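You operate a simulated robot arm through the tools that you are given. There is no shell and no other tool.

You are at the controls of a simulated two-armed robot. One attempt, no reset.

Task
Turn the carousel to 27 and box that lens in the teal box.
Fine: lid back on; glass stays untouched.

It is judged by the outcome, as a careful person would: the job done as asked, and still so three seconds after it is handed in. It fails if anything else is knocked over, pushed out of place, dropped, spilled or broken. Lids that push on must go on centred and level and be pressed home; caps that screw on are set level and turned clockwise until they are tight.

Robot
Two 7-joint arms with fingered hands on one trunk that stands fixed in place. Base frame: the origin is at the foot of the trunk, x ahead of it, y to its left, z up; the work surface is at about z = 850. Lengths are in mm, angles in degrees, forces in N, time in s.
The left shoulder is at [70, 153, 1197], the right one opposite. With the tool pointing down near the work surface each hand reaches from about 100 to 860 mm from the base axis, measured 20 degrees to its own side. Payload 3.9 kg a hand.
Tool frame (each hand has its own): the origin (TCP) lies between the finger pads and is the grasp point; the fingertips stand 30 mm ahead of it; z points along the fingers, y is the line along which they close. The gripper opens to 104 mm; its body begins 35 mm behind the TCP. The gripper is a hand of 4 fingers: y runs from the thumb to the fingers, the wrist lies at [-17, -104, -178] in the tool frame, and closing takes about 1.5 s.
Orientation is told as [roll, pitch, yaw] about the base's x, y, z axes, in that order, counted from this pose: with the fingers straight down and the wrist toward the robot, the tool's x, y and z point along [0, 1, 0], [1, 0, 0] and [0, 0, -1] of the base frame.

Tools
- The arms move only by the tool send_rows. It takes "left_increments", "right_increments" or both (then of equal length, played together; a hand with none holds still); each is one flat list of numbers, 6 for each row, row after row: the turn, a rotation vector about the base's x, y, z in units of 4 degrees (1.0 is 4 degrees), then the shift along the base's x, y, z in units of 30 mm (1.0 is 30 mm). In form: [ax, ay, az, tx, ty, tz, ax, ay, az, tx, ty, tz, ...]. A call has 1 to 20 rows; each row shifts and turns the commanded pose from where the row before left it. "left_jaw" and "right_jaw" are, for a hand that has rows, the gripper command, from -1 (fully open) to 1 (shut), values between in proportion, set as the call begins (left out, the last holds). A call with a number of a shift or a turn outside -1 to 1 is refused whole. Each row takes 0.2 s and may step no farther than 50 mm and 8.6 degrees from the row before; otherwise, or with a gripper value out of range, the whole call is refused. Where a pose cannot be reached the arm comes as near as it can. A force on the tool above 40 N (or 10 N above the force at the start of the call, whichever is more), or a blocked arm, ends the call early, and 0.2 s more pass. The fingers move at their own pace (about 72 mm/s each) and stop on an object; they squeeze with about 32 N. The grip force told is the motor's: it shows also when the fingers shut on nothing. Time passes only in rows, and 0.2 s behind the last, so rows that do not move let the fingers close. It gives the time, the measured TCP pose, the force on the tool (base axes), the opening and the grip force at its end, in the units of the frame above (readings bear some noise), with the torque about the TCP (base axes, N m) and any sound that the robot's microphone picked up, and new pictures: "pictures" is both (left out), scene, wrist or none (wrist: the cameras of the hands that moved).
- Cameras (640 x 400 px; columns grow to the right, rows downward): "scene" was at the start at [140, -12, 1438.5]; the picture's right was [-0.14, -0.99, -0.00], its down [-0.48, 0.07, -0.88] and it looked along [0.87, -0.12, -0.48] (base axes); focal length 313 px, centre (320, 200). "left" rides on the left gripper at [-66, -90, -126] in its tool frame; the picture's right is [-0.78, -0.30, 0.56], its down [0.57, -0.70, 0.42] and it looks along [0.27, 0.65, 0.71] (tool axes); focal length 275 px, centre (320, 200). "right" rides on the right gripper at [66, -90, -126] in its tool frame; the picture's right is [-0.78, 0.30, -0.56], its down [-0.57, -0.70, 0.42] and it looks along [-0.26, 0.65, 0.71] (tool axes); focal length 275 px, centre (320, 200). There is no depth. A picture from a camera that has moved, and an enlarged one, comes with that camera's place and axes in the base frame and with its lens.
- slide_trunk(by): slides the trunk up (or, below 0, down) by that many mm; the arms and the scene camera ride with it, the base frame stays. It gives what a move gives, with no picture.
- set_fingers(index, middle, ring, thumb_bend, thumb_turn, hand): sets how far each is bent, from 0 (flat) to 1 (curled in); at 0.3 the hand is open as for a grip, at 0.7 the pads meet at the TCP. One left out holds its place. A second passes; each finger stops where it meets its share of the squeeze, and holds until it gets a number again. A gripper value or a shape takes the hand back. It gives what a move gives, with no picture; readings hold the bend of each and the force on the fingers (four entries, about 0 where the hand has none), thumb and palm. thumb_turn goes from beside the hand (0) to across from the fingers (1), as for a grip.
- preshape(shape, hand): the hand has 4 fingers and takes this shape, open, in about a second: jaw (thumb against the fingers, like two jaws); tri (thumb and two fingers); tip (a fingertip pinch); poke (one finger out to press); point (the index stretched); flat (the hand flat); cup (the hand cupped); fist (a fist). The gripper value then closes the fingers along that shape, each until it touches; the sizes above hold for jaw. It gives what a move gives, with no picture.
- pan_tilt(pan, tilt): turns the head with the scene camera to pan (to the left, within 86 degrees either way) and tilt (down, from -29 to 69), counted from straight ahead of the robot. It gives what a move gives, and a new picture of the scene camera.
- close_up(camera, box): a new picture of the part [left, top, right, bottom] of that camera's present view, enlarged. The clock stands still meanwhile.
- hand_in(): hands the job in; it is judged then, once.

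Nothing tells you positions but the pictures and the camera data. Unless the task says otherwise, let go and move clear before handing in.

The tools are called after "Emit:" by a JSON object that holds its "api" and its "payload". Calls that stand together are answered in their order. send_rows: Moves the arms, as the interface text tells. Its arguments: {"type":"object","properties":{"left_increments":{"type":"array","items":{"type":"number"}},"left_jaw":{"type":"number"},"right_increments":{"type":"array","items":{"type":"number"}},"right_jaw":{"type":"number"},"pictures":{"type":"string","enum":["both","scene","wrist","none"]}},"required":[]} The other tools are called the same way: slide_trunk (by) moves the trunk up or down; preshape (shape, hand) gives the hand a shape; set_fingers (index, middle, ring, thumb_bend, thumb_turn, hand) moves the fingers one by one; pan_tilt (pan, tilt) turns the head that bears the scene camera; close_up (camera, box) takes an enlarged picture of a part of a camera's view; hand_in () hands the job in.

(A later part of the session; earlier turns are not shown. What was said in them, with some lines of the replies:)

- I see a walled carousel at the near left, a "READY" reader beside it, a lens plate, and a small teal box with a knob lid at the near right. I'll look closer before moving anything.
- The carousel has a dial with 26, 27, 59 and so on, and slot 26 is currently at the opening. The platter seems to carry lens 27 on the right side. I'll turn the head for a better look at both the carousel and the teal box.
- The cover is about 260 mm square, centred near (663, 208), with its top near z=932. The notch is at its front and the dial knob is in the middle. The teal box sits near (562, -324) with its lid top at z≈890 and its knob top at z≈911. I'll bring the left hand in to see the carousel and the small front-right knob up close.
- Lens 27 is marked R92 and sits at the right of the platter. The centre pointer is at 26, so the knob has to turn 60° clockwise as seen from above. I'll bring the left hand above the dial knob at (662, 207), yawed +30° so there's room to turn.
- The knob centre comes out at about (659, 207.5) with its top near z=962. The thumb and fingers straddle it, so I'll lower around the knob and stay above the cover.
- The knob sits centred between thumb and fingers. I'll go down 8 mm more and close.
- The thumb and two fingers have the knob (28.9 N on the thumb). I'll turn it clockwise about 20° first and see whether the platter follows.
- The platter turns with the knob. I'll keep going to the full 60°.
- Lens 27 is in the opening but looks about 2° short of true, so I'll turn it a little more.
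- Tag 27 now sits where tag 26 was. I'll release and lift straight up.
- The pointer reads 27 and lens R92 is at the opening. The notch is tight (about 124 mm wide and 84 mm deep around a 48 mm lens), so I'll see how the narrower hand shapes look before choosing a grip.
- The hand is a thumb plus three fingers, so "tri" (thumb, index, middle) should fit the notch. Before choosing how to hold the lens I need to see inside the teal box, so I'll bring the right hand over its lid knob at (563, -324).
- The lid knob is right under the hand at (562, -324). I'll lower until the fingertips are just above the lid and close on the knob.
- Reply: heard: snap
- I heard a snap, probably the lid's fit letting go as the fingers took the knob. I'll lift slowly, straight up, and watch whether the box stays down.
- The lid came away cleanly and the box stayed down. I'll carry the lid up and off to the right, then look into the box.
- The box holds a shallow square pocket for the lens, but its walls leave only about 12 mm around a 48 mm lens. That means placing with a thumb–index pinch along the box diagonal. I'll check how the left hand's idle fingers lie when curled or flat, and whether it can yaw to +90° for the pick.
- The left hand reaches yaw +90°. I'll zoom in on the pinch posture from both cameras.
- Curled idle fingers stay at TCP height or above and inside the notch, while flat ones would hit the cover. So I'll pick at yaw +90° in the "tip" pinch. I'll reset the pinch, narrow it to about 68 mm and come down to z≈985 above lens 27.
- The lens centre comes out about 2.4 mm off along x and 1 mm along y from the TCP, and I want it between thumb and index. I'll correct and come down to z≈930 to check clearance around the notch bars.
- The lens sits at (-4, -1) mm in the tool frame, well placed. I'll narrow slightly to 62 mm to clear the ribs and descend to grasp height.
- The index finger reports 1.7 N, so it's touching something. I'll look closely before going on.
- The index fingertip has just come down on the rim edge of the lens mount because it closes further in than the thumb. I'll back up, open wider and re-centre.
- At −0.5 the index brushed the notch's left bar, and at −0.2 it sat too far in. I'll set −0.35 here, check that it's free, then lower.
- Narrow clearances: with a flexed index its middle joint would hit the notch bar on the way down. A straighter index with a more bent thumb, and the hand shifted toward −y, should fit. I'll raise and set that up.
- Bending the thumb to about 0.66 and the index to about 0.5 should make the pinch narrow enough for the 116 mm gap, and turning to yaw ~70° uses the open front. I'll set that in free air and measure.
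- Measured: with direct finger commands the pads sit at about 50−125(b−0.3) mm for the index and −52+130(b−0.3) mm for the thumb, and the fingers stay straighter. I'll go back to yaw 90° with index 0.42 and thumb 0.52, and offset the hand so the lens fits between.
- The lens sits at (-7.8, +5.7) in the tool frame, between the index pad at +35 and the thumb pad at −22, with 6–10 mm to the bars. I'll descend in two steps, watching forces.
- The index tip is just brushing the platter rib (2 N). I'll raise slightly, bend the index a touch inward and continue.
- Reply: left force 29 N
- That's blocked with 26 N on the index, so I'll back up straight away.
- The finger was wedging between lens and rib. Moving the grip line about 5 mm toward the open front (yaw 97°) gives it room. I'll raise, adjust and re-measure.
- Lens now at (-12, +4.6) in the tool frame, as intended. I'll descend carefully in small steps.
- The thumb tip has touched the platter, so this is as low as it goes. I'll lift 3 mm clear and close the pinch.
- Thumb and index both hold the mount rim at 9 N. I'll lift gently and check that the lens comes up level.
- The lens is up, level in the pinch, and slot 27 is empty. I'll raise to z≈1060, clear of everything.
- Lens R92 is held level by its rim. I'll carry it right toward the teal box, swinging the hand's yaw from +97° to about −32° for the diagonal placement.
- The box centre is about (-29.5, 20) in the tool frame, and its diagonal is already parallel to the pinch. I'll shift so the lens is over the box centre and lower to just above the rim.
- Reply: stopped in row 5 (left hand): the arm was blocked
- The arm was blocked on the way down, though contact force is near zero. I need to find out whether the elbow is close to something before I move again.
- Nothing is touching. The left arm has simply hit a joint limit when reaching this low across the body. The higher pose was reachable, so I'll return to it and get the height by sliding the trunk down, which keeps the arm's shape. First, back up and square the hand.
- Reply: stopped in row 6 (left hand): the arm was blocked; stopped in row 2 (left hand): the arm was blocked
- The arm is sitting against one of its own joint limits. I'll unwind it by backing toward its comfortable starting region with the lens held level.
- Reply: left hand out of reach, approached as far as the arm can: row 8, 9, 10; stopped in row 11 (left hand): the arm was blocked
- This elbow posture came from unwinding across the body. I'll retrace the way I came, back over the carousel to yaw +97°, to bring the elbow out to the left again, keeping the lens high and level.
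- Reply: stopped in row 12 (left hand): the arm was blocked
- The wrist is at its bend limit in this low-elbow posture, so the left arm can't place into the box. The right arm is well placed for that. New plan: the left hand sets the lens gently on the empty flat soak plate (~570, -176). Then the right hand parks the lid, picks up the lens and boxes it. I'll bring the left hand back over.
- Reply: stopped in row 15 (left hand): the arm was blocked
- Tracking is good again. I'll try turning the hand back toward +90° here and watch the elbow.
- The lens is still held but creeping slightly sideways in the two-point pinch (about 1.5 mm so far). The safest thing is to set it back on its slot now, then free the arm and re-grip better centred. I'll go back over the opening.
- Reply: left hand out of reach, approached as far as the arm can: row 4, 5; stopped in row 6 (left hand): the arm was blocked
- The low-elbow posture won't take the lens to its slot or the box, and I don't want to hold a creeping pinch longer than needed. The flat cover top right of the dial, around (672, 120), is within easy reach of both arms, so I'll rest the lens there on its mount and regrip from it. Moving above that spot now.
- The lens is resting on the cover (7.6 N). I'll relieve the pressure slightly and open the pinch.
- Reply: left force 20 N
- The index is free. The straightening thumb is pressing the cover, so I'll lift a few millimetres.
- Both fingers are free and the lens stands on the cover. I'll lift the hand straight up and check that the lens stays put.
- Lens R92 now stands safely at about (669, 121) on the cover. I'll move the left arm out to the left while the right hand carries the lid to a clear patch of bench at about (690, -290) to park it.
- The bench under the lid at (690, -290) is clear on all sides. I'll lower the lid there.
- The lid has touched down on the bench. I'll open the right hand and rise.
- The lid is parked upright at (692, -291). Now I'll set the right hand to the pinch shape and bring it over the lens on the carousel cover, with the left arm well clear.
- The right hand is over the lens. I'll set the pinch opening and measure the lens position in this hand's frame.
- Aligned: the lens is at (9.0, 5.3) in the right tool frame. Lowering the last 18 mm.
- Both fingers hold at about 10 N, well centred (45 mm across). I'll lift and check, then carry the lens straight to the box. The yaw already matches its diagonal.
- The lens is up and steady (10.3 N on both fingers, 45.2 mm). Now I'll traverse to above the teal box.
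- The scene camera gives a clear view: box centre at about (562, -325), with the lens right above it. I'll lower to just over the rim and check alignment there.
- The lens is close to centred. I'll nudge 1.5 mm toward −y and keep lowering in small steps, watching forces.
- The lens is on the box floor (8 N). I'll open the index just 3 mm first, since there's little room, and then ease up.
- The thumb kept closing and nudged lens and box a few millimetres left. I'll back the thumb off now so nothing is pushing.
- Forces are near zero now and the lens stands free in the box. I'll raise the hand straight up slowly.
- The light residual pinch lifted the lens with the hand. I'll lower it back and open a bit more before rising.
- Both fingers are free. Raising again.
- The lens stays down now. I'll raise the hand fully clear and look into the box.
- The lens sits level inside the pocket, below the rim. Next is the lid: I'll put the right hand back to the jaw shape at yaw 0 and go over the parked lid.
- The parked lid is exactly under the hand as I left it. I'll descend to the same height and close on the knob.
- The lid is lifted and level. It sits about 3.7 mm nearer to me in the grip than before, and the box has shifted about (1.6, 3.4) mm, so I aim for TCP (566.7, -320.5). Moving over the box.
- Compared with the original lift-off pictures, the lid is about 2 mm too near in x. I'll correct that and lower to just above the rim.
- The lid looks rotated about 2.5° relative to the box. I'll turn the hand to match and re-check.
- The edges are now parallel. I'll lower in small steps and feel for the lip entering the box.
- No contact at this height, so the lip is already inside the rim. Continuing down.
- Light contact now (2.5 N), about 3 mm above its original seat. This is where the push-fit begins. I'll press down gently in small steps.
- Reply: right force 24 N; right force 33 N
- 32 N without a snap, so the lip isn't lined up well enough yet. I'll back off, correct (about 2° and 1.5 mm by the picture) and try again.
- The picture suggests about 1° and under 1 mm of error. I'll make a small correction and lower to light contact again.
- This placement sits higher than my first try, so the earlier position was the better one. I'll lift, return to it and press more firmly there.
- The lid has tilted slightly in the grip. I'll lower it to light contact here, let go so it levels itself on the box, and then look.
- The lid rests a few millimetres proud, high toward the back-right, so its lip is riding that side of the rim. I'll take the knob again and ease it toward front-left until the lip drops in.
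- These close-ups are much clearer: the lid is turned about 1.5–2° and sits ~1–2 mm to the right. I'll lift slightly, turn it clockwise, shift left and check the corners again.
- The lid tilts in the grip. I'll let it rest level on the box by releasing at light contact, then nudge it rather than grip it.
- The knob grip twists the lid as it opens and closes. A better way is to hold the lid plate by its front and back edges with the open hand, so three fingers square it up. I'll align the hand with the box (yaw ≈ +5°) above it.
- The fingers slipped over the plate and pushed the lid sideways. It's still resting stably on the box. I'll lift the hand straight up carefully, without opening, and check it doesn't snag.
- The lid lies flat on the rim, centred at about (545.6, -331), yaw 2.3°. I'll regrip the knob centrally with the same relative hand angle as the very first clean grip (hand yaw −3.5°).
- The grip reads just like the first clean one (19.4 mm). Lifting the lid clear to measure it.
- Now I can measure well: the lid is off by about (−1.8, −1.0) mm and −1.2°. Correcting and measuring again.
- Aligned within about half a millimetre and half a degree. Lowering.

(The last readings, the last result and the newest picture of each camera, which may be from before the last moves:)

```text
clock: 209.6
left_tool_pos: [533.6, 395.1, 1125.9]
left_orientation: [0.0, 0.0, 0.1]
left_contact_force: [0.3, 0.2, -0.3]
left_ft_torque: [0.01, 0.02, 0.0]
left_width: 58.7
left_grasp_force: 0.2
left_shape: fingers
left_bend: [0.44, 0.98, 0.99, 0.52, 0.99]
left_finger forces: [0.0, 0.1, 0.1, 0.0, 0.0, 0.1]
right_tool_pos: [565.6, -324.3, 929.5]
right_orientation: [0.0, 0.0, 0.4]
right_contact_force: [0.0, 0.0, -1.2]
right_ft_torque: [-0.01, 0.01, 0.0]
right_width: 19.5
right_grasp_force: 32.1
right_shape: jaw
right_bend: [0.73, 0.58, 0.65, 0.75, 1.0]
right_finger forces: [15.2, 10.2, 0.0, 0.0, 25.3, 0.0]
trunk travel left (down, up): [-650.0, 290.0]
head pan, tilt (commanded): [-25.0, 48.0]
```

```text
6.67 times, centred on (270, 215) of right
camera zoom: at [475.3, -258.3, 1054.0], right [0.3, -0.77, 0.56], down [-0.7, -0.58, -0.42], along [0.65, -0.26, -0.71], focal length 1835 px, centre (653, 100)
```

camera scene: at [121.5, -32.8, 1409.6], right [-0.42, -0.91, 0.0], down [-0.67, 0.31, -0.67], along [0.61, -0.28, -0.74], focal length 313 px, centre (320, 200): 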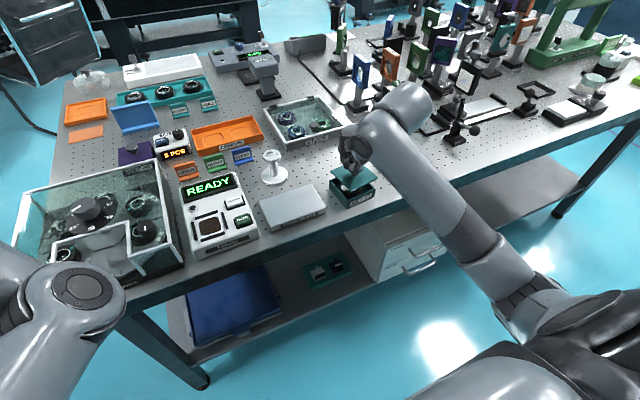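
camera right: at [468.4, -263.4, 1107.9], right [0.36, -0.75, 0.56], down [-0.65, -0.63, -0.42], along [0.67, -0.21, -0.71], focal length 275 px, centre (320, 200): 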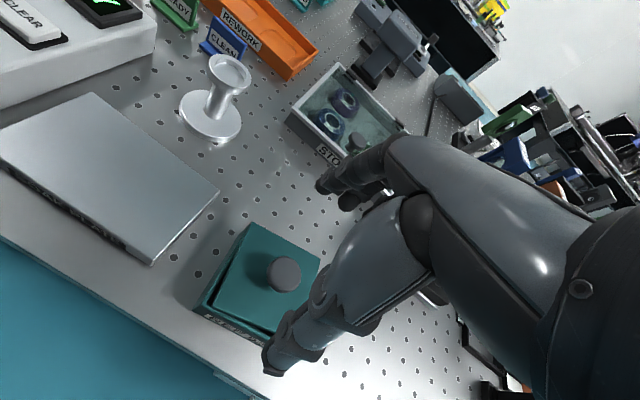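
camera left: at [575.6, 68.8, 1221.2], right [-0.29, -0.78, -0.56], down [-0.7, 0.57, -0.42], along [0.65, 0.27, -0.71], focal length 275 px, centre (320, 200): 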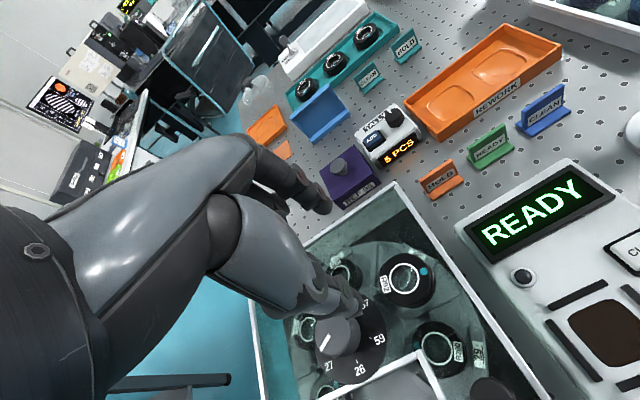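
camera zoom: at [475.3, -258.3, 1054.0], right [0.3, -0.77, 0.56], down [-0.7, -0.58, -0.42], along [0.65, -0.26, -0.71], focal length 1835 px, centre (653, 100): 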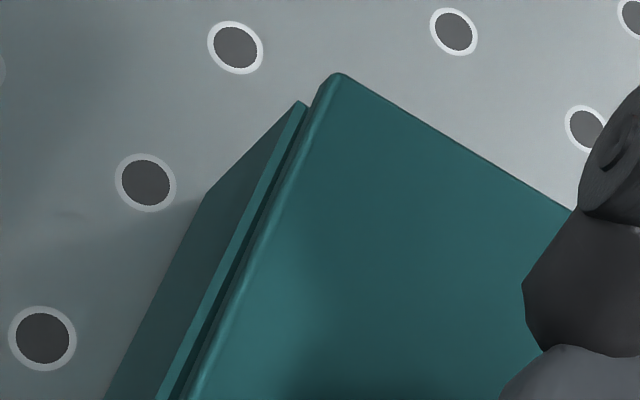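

Emit:
{"api": "send_rows", "payload": {"right_increments": [0, 0, 0, -0.013, 0.007, -0.04, 0, 0, 0, 0, 0, 0], "pictures": "none"}}

Emit:
{"api": "send_rows", "payload": {"right_increments": [0, 0, 0, 0, 0, -0.04, 0, 0, 0, 0, 0, 0], "pictures": "none"}}

Emit:
{"api": "send_rows", "payload": {"right_increments": [0, 0, 0, 0, 0, -0.04, 0, 0, 0, 0, 0, 0], "pictures": "none"}}

```text
clock: 210.2
left_tool_pos: [531.9, 394.2, 1127.1]
left_orientation: [0.0, 0.0, 0.1]
left_contact_force: [-0.1, -0.2, 0.7]
left_ft_torque: [0.01, -0.04, 0.02]
left_width: 58.6
left_grasp_force: 0.1
left_shape: fingers
left_bend: [0.44, 0.98, 0.99, 0.52, 0.99]
left_finger forces: [0.0, 0.0, 0.0, 0.0, 0.0, 0.0]
right_tool_pos: [566.5, -323.3, 928.8]
right_orientation: [0.0, -0.1, 0.4]
right_contact_force: [0.3, 0.1, -0.8]
right_ft_torque: [-0.03, 0.01, 0.01]
right_width: 19.8
right_grasp_force: 31.9
right_shape: jaw
right_bend: [0.73, 0.58, 0.65, 0.75, 1.0]
right_finger forces: [15.1, 10.2, 0.0, 0.1, 25.4, 0.1]
trunk travel left (down, up): [-650.0, 290.0]
head pan, tilt (commanded): [-25.0, 48.0]
```

```text
clock: 210.8
left_tool_pos: [532.1, 393.7, 1126.6]
left_orientation: [0.0, -0.1, 0.1]
left_contact_force: [0.2, -0.6, 0.1]
left_ft_torque: [-0.01, 0.0, -0.01]
left_width: 58.6
left_grasp_force: 0.1
left_shape: fingers
left_bend: [0.44, 0.98, 0.99, 0.52, 0.99]
left_finger forces: [0.0, 0.1, 0.1, 0.0, 0.0, 0.1]
right_tool_pos: [566.0, -322.9, 926.6]
right_orientation: [-0.1, 0.1, 0.4]
right_contact_force: [-1.1, 1.3, 2.8]
right_ft_torque: [-0.01, -0.06, 0.01]
right_width: 19.6
right_grasp_force: 31.7
right_shape: jaw
right_bend: [0.73, 0.58, 0.65, 0.75, 1.0]
right_finger forces: [16.1, 11.0, 0.0, 0.0, 27.0, 0.1]
trunk travel left (down, up): [-650.0, 290.0]
head pan, tilt (commanded): [-25.0, 48.0]
heard: snap
```

```text
clock: 211.4
left_tool_pos: [531.3, 394.7, 1126.6]
left_orientation: [0.0, -0.1, 0.1]
left_contact_force: [0.0, -0.5, 0.4]
left_ft_torque: [0.01, 0.01, 0.01]
left_width: 58.9
left_grasp_force: 0.0
left_shape: fingers
left_bend: [0.44, 0.98, 0.99, 0.52, 0.99]
left_finger forces: [0.0, 0.1, 0.0, 0.1, 0.0, 0.0]
right_tool_pos: [566.4, -322.4, 927.5]
right_orientation: [-0.1, -0.2, 0.5]
right_contact_force: [0.9, 0.0, 7.7]
right_ft_torque: [-0.04, -0.07, -0.05]
right_width: 19.7
right_grasp_force: 32.4
right_shape: jaw
right_bend: [0.73, 0.58, 0.65, 0.75, 1.0]
right_finger forces: [17.5, 12.7, 0.1, 0.1, 28.0, 0.0]
trunk travel left (down, up): [-650.0, 290.0]
head pan, tilt (commanded): [-25.0, 48.0]
```

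Snap: the lid has gone on. I'll press it firmly a little more, then check that it's seated all round.

Emit:
{"api": "send_rows", "payload": {"right_increments": [0, 0, 0, 0, 0, -0.06, 0, 0, 0, 0, 0, -0.04, 0, 0, 0, 0, 0, 0], "pictures": "none"}}

Emit:
{"api": "close_up", "payload": {"camera": "scene", "box": [334, 155, 394, 210]}}

Emit:
{"api": "close_up", "payload": {"camera": "right", "box": [210, 270, 290, 340]}}

Emit:
{"api": "close_up", "payload": {"camera": "right", "box": [240, 185, 300, 245]}}

```text
clock: 212.2
left_tool_pos: [529.7, 394.9, 1127.0]
left_orientation: [-0.1, -0.2, 0.1]
left_contact_force: [0.1, -0.5, -0.7]
left_ft_torque: [-0.03, 0.02, -0.01]
left_width: 58.4
left_grasp_force: 0.0
left_shape: fingers
left_bend: [0.44, 0.98, 0.99, 0.52, 0.99]
left_finger forces: [0.0, 0.0, 0.0, 0.0, 0.0, 0.1]
right_tool_pos: [565.9, -323.1, 926.0]
right_orientation: [-0.2, -0.4, 0.4]
right_contact_force: [3.8, -3.1, 22.6]
right_ft_torque: [-0.07, -0.22, -0.11]
right_width: 20.4
right_grasp_force: 32.2
right_shape: jaw
right_bend: [0.73, 0.58, 0.65, 0.75, 1.0]
right_finger forces: [21.3, 15.5, 0.1, 0.0, 31.5, 0.0]
trunk travel left (down, up): [-650.0, 290.0]
head pan, tilt (commanded): [-25.0, 48.0]
```

```text
7.27 times, centred on (364, 182) of scene
camera zoom: at [118.5, -31.4, 1410.2], right [-0.42, -0.91, 0.0], down [-0.67, 0.31, -0.67], along [0.61, -0.28, -0.74], focal length 2277 px, centre (0, 327)
```

zoom: 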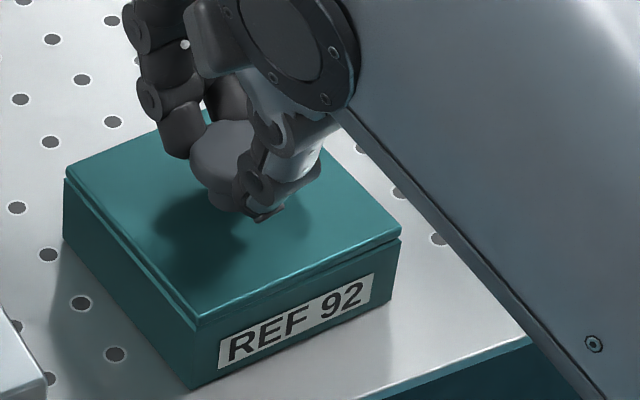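

```text
5.71 times, centred on (250, 305) of right
camera zoom: at [473.0, -257.2, 1050.4], right [0.3, -0.77, 0.56], down [-0.69, -0.58, -0.43], along [0.65, -0.26, -0.71], focal length 1573 px, centre (720, -400)
```

zoom: 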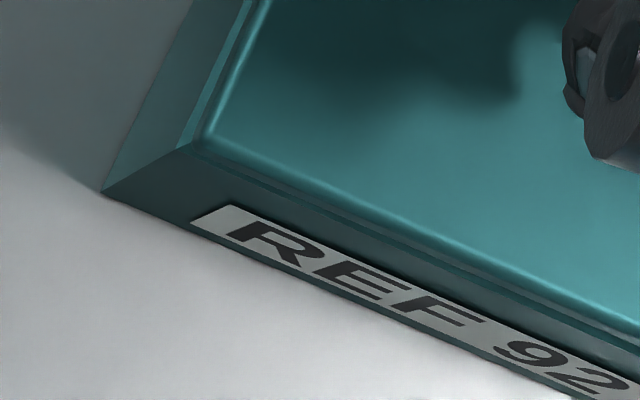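

```text
6.67 times, centred on (270, 215) of right
camera zoom: at [473.0, -257.2, 1050.4], right [0.3, -0.77, 0.56], down [-0.69, -0.58, -0.43], along [0.65, -0.26, -0.71], focal length 1835 px, centre (653, 100)
```

zoom: 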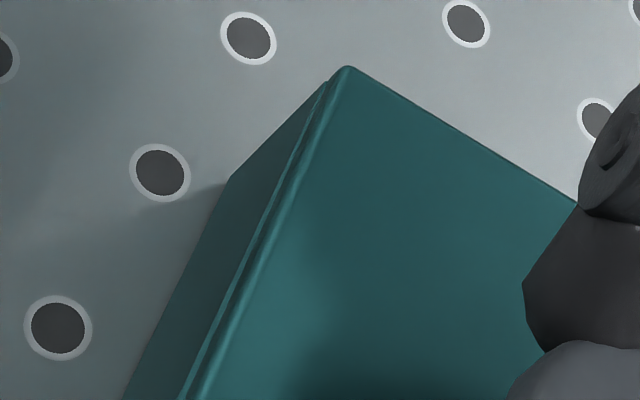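

The lid is flush all round. I'll ease the pressure off to a few newtons and open the fingers while still lightly pressing, so it isn't pulled up.

Emit:
{"api": "send_rows", "payload": {"right_increments": [0, 0, 0, 0, 0, 0.06, 0, 0, 0, 0, 0, 0], "pictures": "none"}}

Emit:
{"api": "send_rows", "payload": {"right_increments": [0, 0, 0, 0, 0, 0, 0, 0, 0, 0, 0, 0, 0, 0, 0, 0, 0, 0, 0, 0, 0, 0, 0, 0, 0, 0, 0, 0, 0, 0, 0, 0, 0, 0, 0, 0], "right_jaw": -1, "pictures": "none"}}

Emit:
{"api": "close_up", "payload": {"camera": "scene", "box": [334, 155, 394, 210]}}

```text
clock: 212.8
left_tool_pos: [531.0, 394.4, 1126.2]
left_orientation: [-0.1, 0.0, 0.2]
left_contact_force: [1.2, -0.4, -0.1]
left_ft_torque: [0.0, 0.0, -0.01]
left_width: 58.2
left_grasp_force: 0.1
left_shape: fingers
left_bend: [0.44, 0.98, 0.99, 0.52, 0.99]
left_finger forces: [0.1, 0.0, 0.0, 0.0, 0.0, 0.1]
right_tool_pos: [566.1, -323.4, 926.4]
right_orientation: [-0.1, -0.1, 0.5]
right_contact_force: [3.9, -3.5, 21.8]
right_ft_torque: [-0.09, -0.26, -0.08]
right_width: 20.7
right_grasp_force: 31.9
right_shape: jaw
right_bend: [0.73, 0.58, 0.65, 0.75, 1.0]
right_finger forces: [21.0, 15.8, 0.0, 0.0, 30.1, 0.1]
trunk travel left (down, up): [-650.0, 290.0]
head pan, tilt (commanded): [-25.0, 48.0]
```

```text
clock: 214.2
left_tool_pos: [533.3, 393.4, 1125.7]
left_orientation: [0.0, 0.0, 0.2]
left_contact_force: [0.2, 0.2, 0.8]
left_ft_torque: [0.04, -0.02, 0.02]
left_width: 58.8
left_grasp_force: 0.0
left_shape: fingers
left_bend: [0.44, 0.98, 0.99, 0.52, 0.99]
left_finger forces: [0.0, 0.1, 0.0, 0.0, 0.0, 0.1]
right_tool_pos: [566.8, -323.3, 925.3]
right_orientation: [0.1, 0.0, 0.5]
right_contact_force: [-0.4, 0.8, -0.2]
right_ft_torque: [-0.03, -0.02, -0.04]
right_width: 103.6
right_grasp_force: 0.0
right_shape: jaw
right_bend: [0.3, 0.3, 0.3, 0.3, 0.97]
right_finger forces: [0.1, 0.1, 0.1, 0.0, 0.1, 0.0]
trunk travel left (down, up): [-650.0, 290.0]
head pan, tilt (commanded): [-25.0, 48.0]
```

```text
7.27 times, centred on (364, 182) of scene
camera zoom: at [121.3, -32.8, 1409.7], right [-0.42, -0.91, 0.0], down [-0.67, 0.31, -0.67], along [0.61, -0.28, -0.74], focal length 2277 px, centre (0, 327)
```

zoom: 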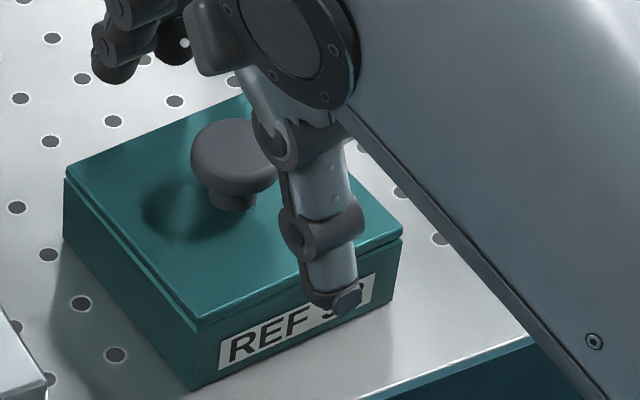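

The fingers are open and the lid stays flush. I'll lift the hand straight up and clear, then inspect everything.

Emit:
{"api": "send_rows", "payload": {"right_increments": [0, 0, 0, 0, 0, 0.3, 0, 0, 0, 0, 0, 0.6, 0, 0, 0, 0, 0, 0.9, 0, 0, 0, 0, 0, 0.9, 0, 0, 0, 0, 0, 0.9, 0, 0, 0, -0.3, -0.5, 0.9, 0, 0, 0, -0.4, -0.7, 0.6, 0, 0, 0, -0.4, -0.7, 0.5, 0, 0, 0, -0.4, -0.7, 0.3], "pictures": "both"}}

Emit:
{"api": "close_up", "payload": {"camera": "scene", "box": [334, 150, 404, 215]}}

Emit:
{"api": "close_up", "payload": {"camera": "right", "box": [100, 180, 260, 320]}}

```text
clock: 216.2
left_tool_pos: [533.0, 391.8, 1126.3]
left_orientation: [-0.1, -0.1, 0.2]
left_contact_force: [-0.1, 0.0, -0.1]
left_ft_torque: [0.03, -0.02, -0.04]
left_width: 58.2
left_grasp_force: 0.0
left_shape: fingers
left_bend: [0.44, 0.98, 0.99, 0.52, 0.99]
left_finger forces: [0.1, 0.0, 0.0, 0.1, 0.1, 0.0]
right_tool_pos: [519.1, -403.8, 1101.8]
right_orientation: [0.1, -0.1, 0.4]
right_contact_force: [0.4, 0.6, 0.0]
right_ft_torque: [0.03, -0.01, -0.02]
right_width: 103.4
right_grasp_force: 0.2
right_shape: jaw
right_bend: [0.3, 0.3, 0.3, 0.3, 0.97]
right_finger forces: [0.0, 0.0, 0.0, 0.1, 0.0, 0.0]
trunk travel left (down, up): [-650.0, 290.0]
head pan, tilt (commanded): [-25.0, 48.0]
camera scene: at [120.6, -33.7, 1409.7], right [-0.42, -0.91, 0.0], down [-0.67, 0.31, -0.67], along [0.61, -0.28, -0.74], focal length 313 px, centre (320, 200)
camera right: at [428.9, -337.3, 1226.8], right [0.3, -0.77, 0.56], down [-0.7, -0.58, -0.42], along [0.65, -0.26, -0.71], focal length 275 px, centre (320, 200)
```

scene: 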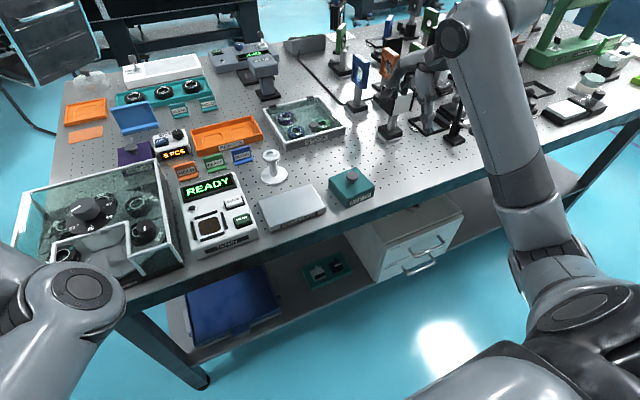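
right: 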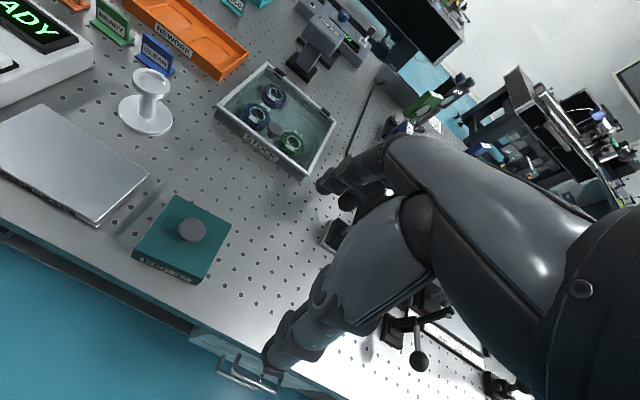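

```text
6.15 times, centred on (369, 182) of scene
camera zoom: at [120.6, -33.7, 1409.7], right [-0.42, -0.91, 0.0], down [-0.67, 0.31, -0.67], along [0.61, -0.28, -0.74], focal length 1926 px, centre (18, 308)
```

zoom: 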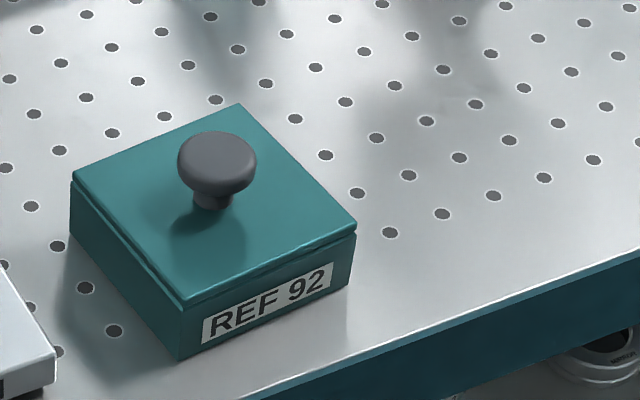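

```text
2.86 times, centred on (180, 250) of right
camera zoom: at [428.9, -337.3, 1226.8], right [0.3, -0.77, 0.56], down [-0.7, -0.58, -0.42], along [0.65, -0.26, -0.71], focal length 786 px, centre (720, 57)
```

zoom: 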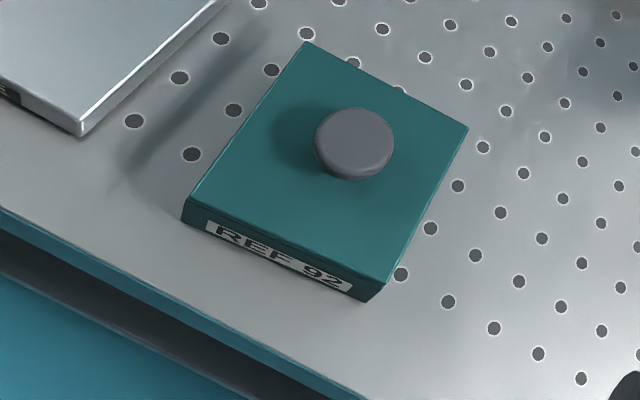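

The lid is on flush and level. I'll do a last check of the carousel and the rest of the bench.

Emit:
{"api": "pan_tilt", "payload": {"pan": 18, "tilt": 45}}

Emit:
{"api": "close_up", "payload": {"camera": "scene", "box": [240, 110, 400, 235]}}

Emit:
{"api": "close_up", "payload": {"camera": "scene", "box": [340, 60, 620, 240]}}

```text
clock: 217.3
left_tool_pos: [532.3, 394.4, 1127.1]
left_orientation: [0.0, 0.1, 0.1]
left_contact_force: [-0.1, 0.7, -0.9]
left_ft_torque: [0.0, 0.0, 0.0]
left_width: 58.6
left_grasp_force: 0.1
left_shape: fingers
left_bend: [0.44, 0.98, 0.99, 0.52, 0.99]
left_finger forces: [0.1, 0.0, 0.0, 0.0, 0.0, 0.1]
right_tool_pos: [522.1, -402.1, 1101.8]
right_orientation: [0.0, 0.1, 0.4]
right_contact_force: [0.0, -0.9, 0.1]
right_ft_torque: [0.0, 0.03, 0.0]
right_width: 103.7
right_grasp_force: 0.1
right_shape: jaw
right_bend: [0.3, 0.3, 0.3, 0.3, 0.97]
right_finger forces: [0.0, 0.1, 0.1, 0.1, 0.1, 0.1]
trunk travel left (down, up): [-650.0, 290.0]
head pan, tilt (commanded): [18.0, 45.0]
camera scene: at [127.2, 25.4, 1413.8], right [0.31, -0.95, 0.0], down [-0.67, -0.22, -0.71], along [0.67, 0.22, -0.71], focal length 313 px, centre (320, 200)
```

scene: 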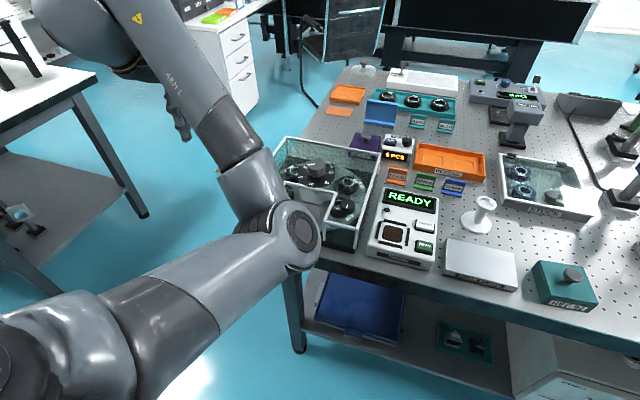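

```text
3.20 times, centred on (320, 172) of scene
camera zoom: at [127.2, 25.4, 1413.8], right [0.31, -0.95, 0.0], down [-0.67, -0.22, -0.71], along [0.67, 0.22, -0.71], focal length 1002 px, centre (320, 288)
```

zoom: 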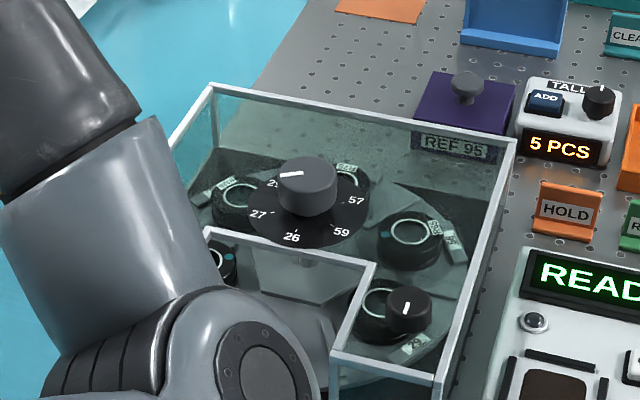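

```text
2.22 times, centred on (480, 150) of scene
camera zoom: at [127.2, 25.4, 1413.8], right [0.31, -0.95, 0.0], down [-0.67, -0.22, -0.71], along [0.67, 0.22, -0.71], focal length 696 px, centre (-36, 311)
```

zoom: 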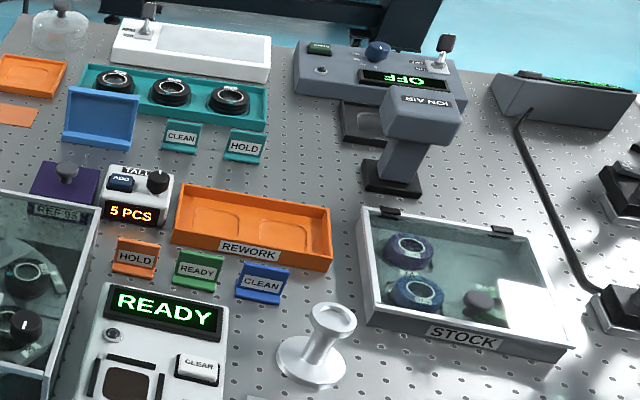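

Emit:
{"api": "close_up", "payload": {"camera": "scene", "box": [520, 240, 610, 320]}}

```text
5.00 times, centred on (565, 280) of scene
camera zoom: at [127.2, 25.4, 1413.8], right [0.31, -0.95, 0.0], down [-0.67, -0.22, -0.71], along [0.67, 0.22, -0.71], focal length 1565 px, centre (-905, -200)
```

zoom: 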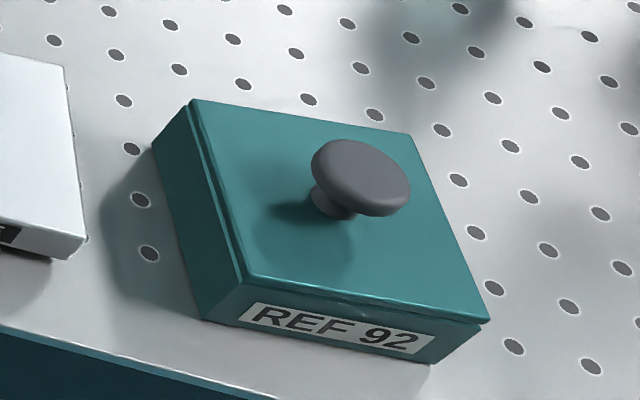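

The teal box looks as it did at the start: lid flush, level and snapped home, with lens 27 (R92) inside. The carousel pointer is on 27, both hands are empty and clear, and the rest of the bench is in place. I'm handing in.

Emit:
{"api": "hand_in", "payload": {}}

```text
The job is handed in.
```

I turned the carousel to 27, put that lens (R92) in the teal REF 92 box and pressed the lid back on. The lid snapped on and looks flush and level. The job is handed in, and no score came back.

- **Glass:** I held the lens only by the rim of its mount. As far as I could see, nothing touched its glass.
- **Detour:** The left arm couldn't reach into the box. I stood the lens on the carousel's glass cover for a while, then picked it up with the right hand. If "glass stays untouched" was meant to include that cover, this broke it.
- **Contacts at the carousel:** Getting the lens out and setting it on the cover, the fingers pressed briefly on the cover's frame, its glass, the lens mount and the turntable, at most about 26 N. Nothing looked moved afterwards.
- **Box position:** The teal box shifted about 4 mm while I let go of the lens, and I left it there.
- **Lid:** It took several tries. One slipped and pushed the lid sideways on the box, but it didn't fall.

At the last check, the carousel pointer was on 27, both hands were empty and clear, and nothing else in view had moved. The left arm blocked part of the carousel from the camera.
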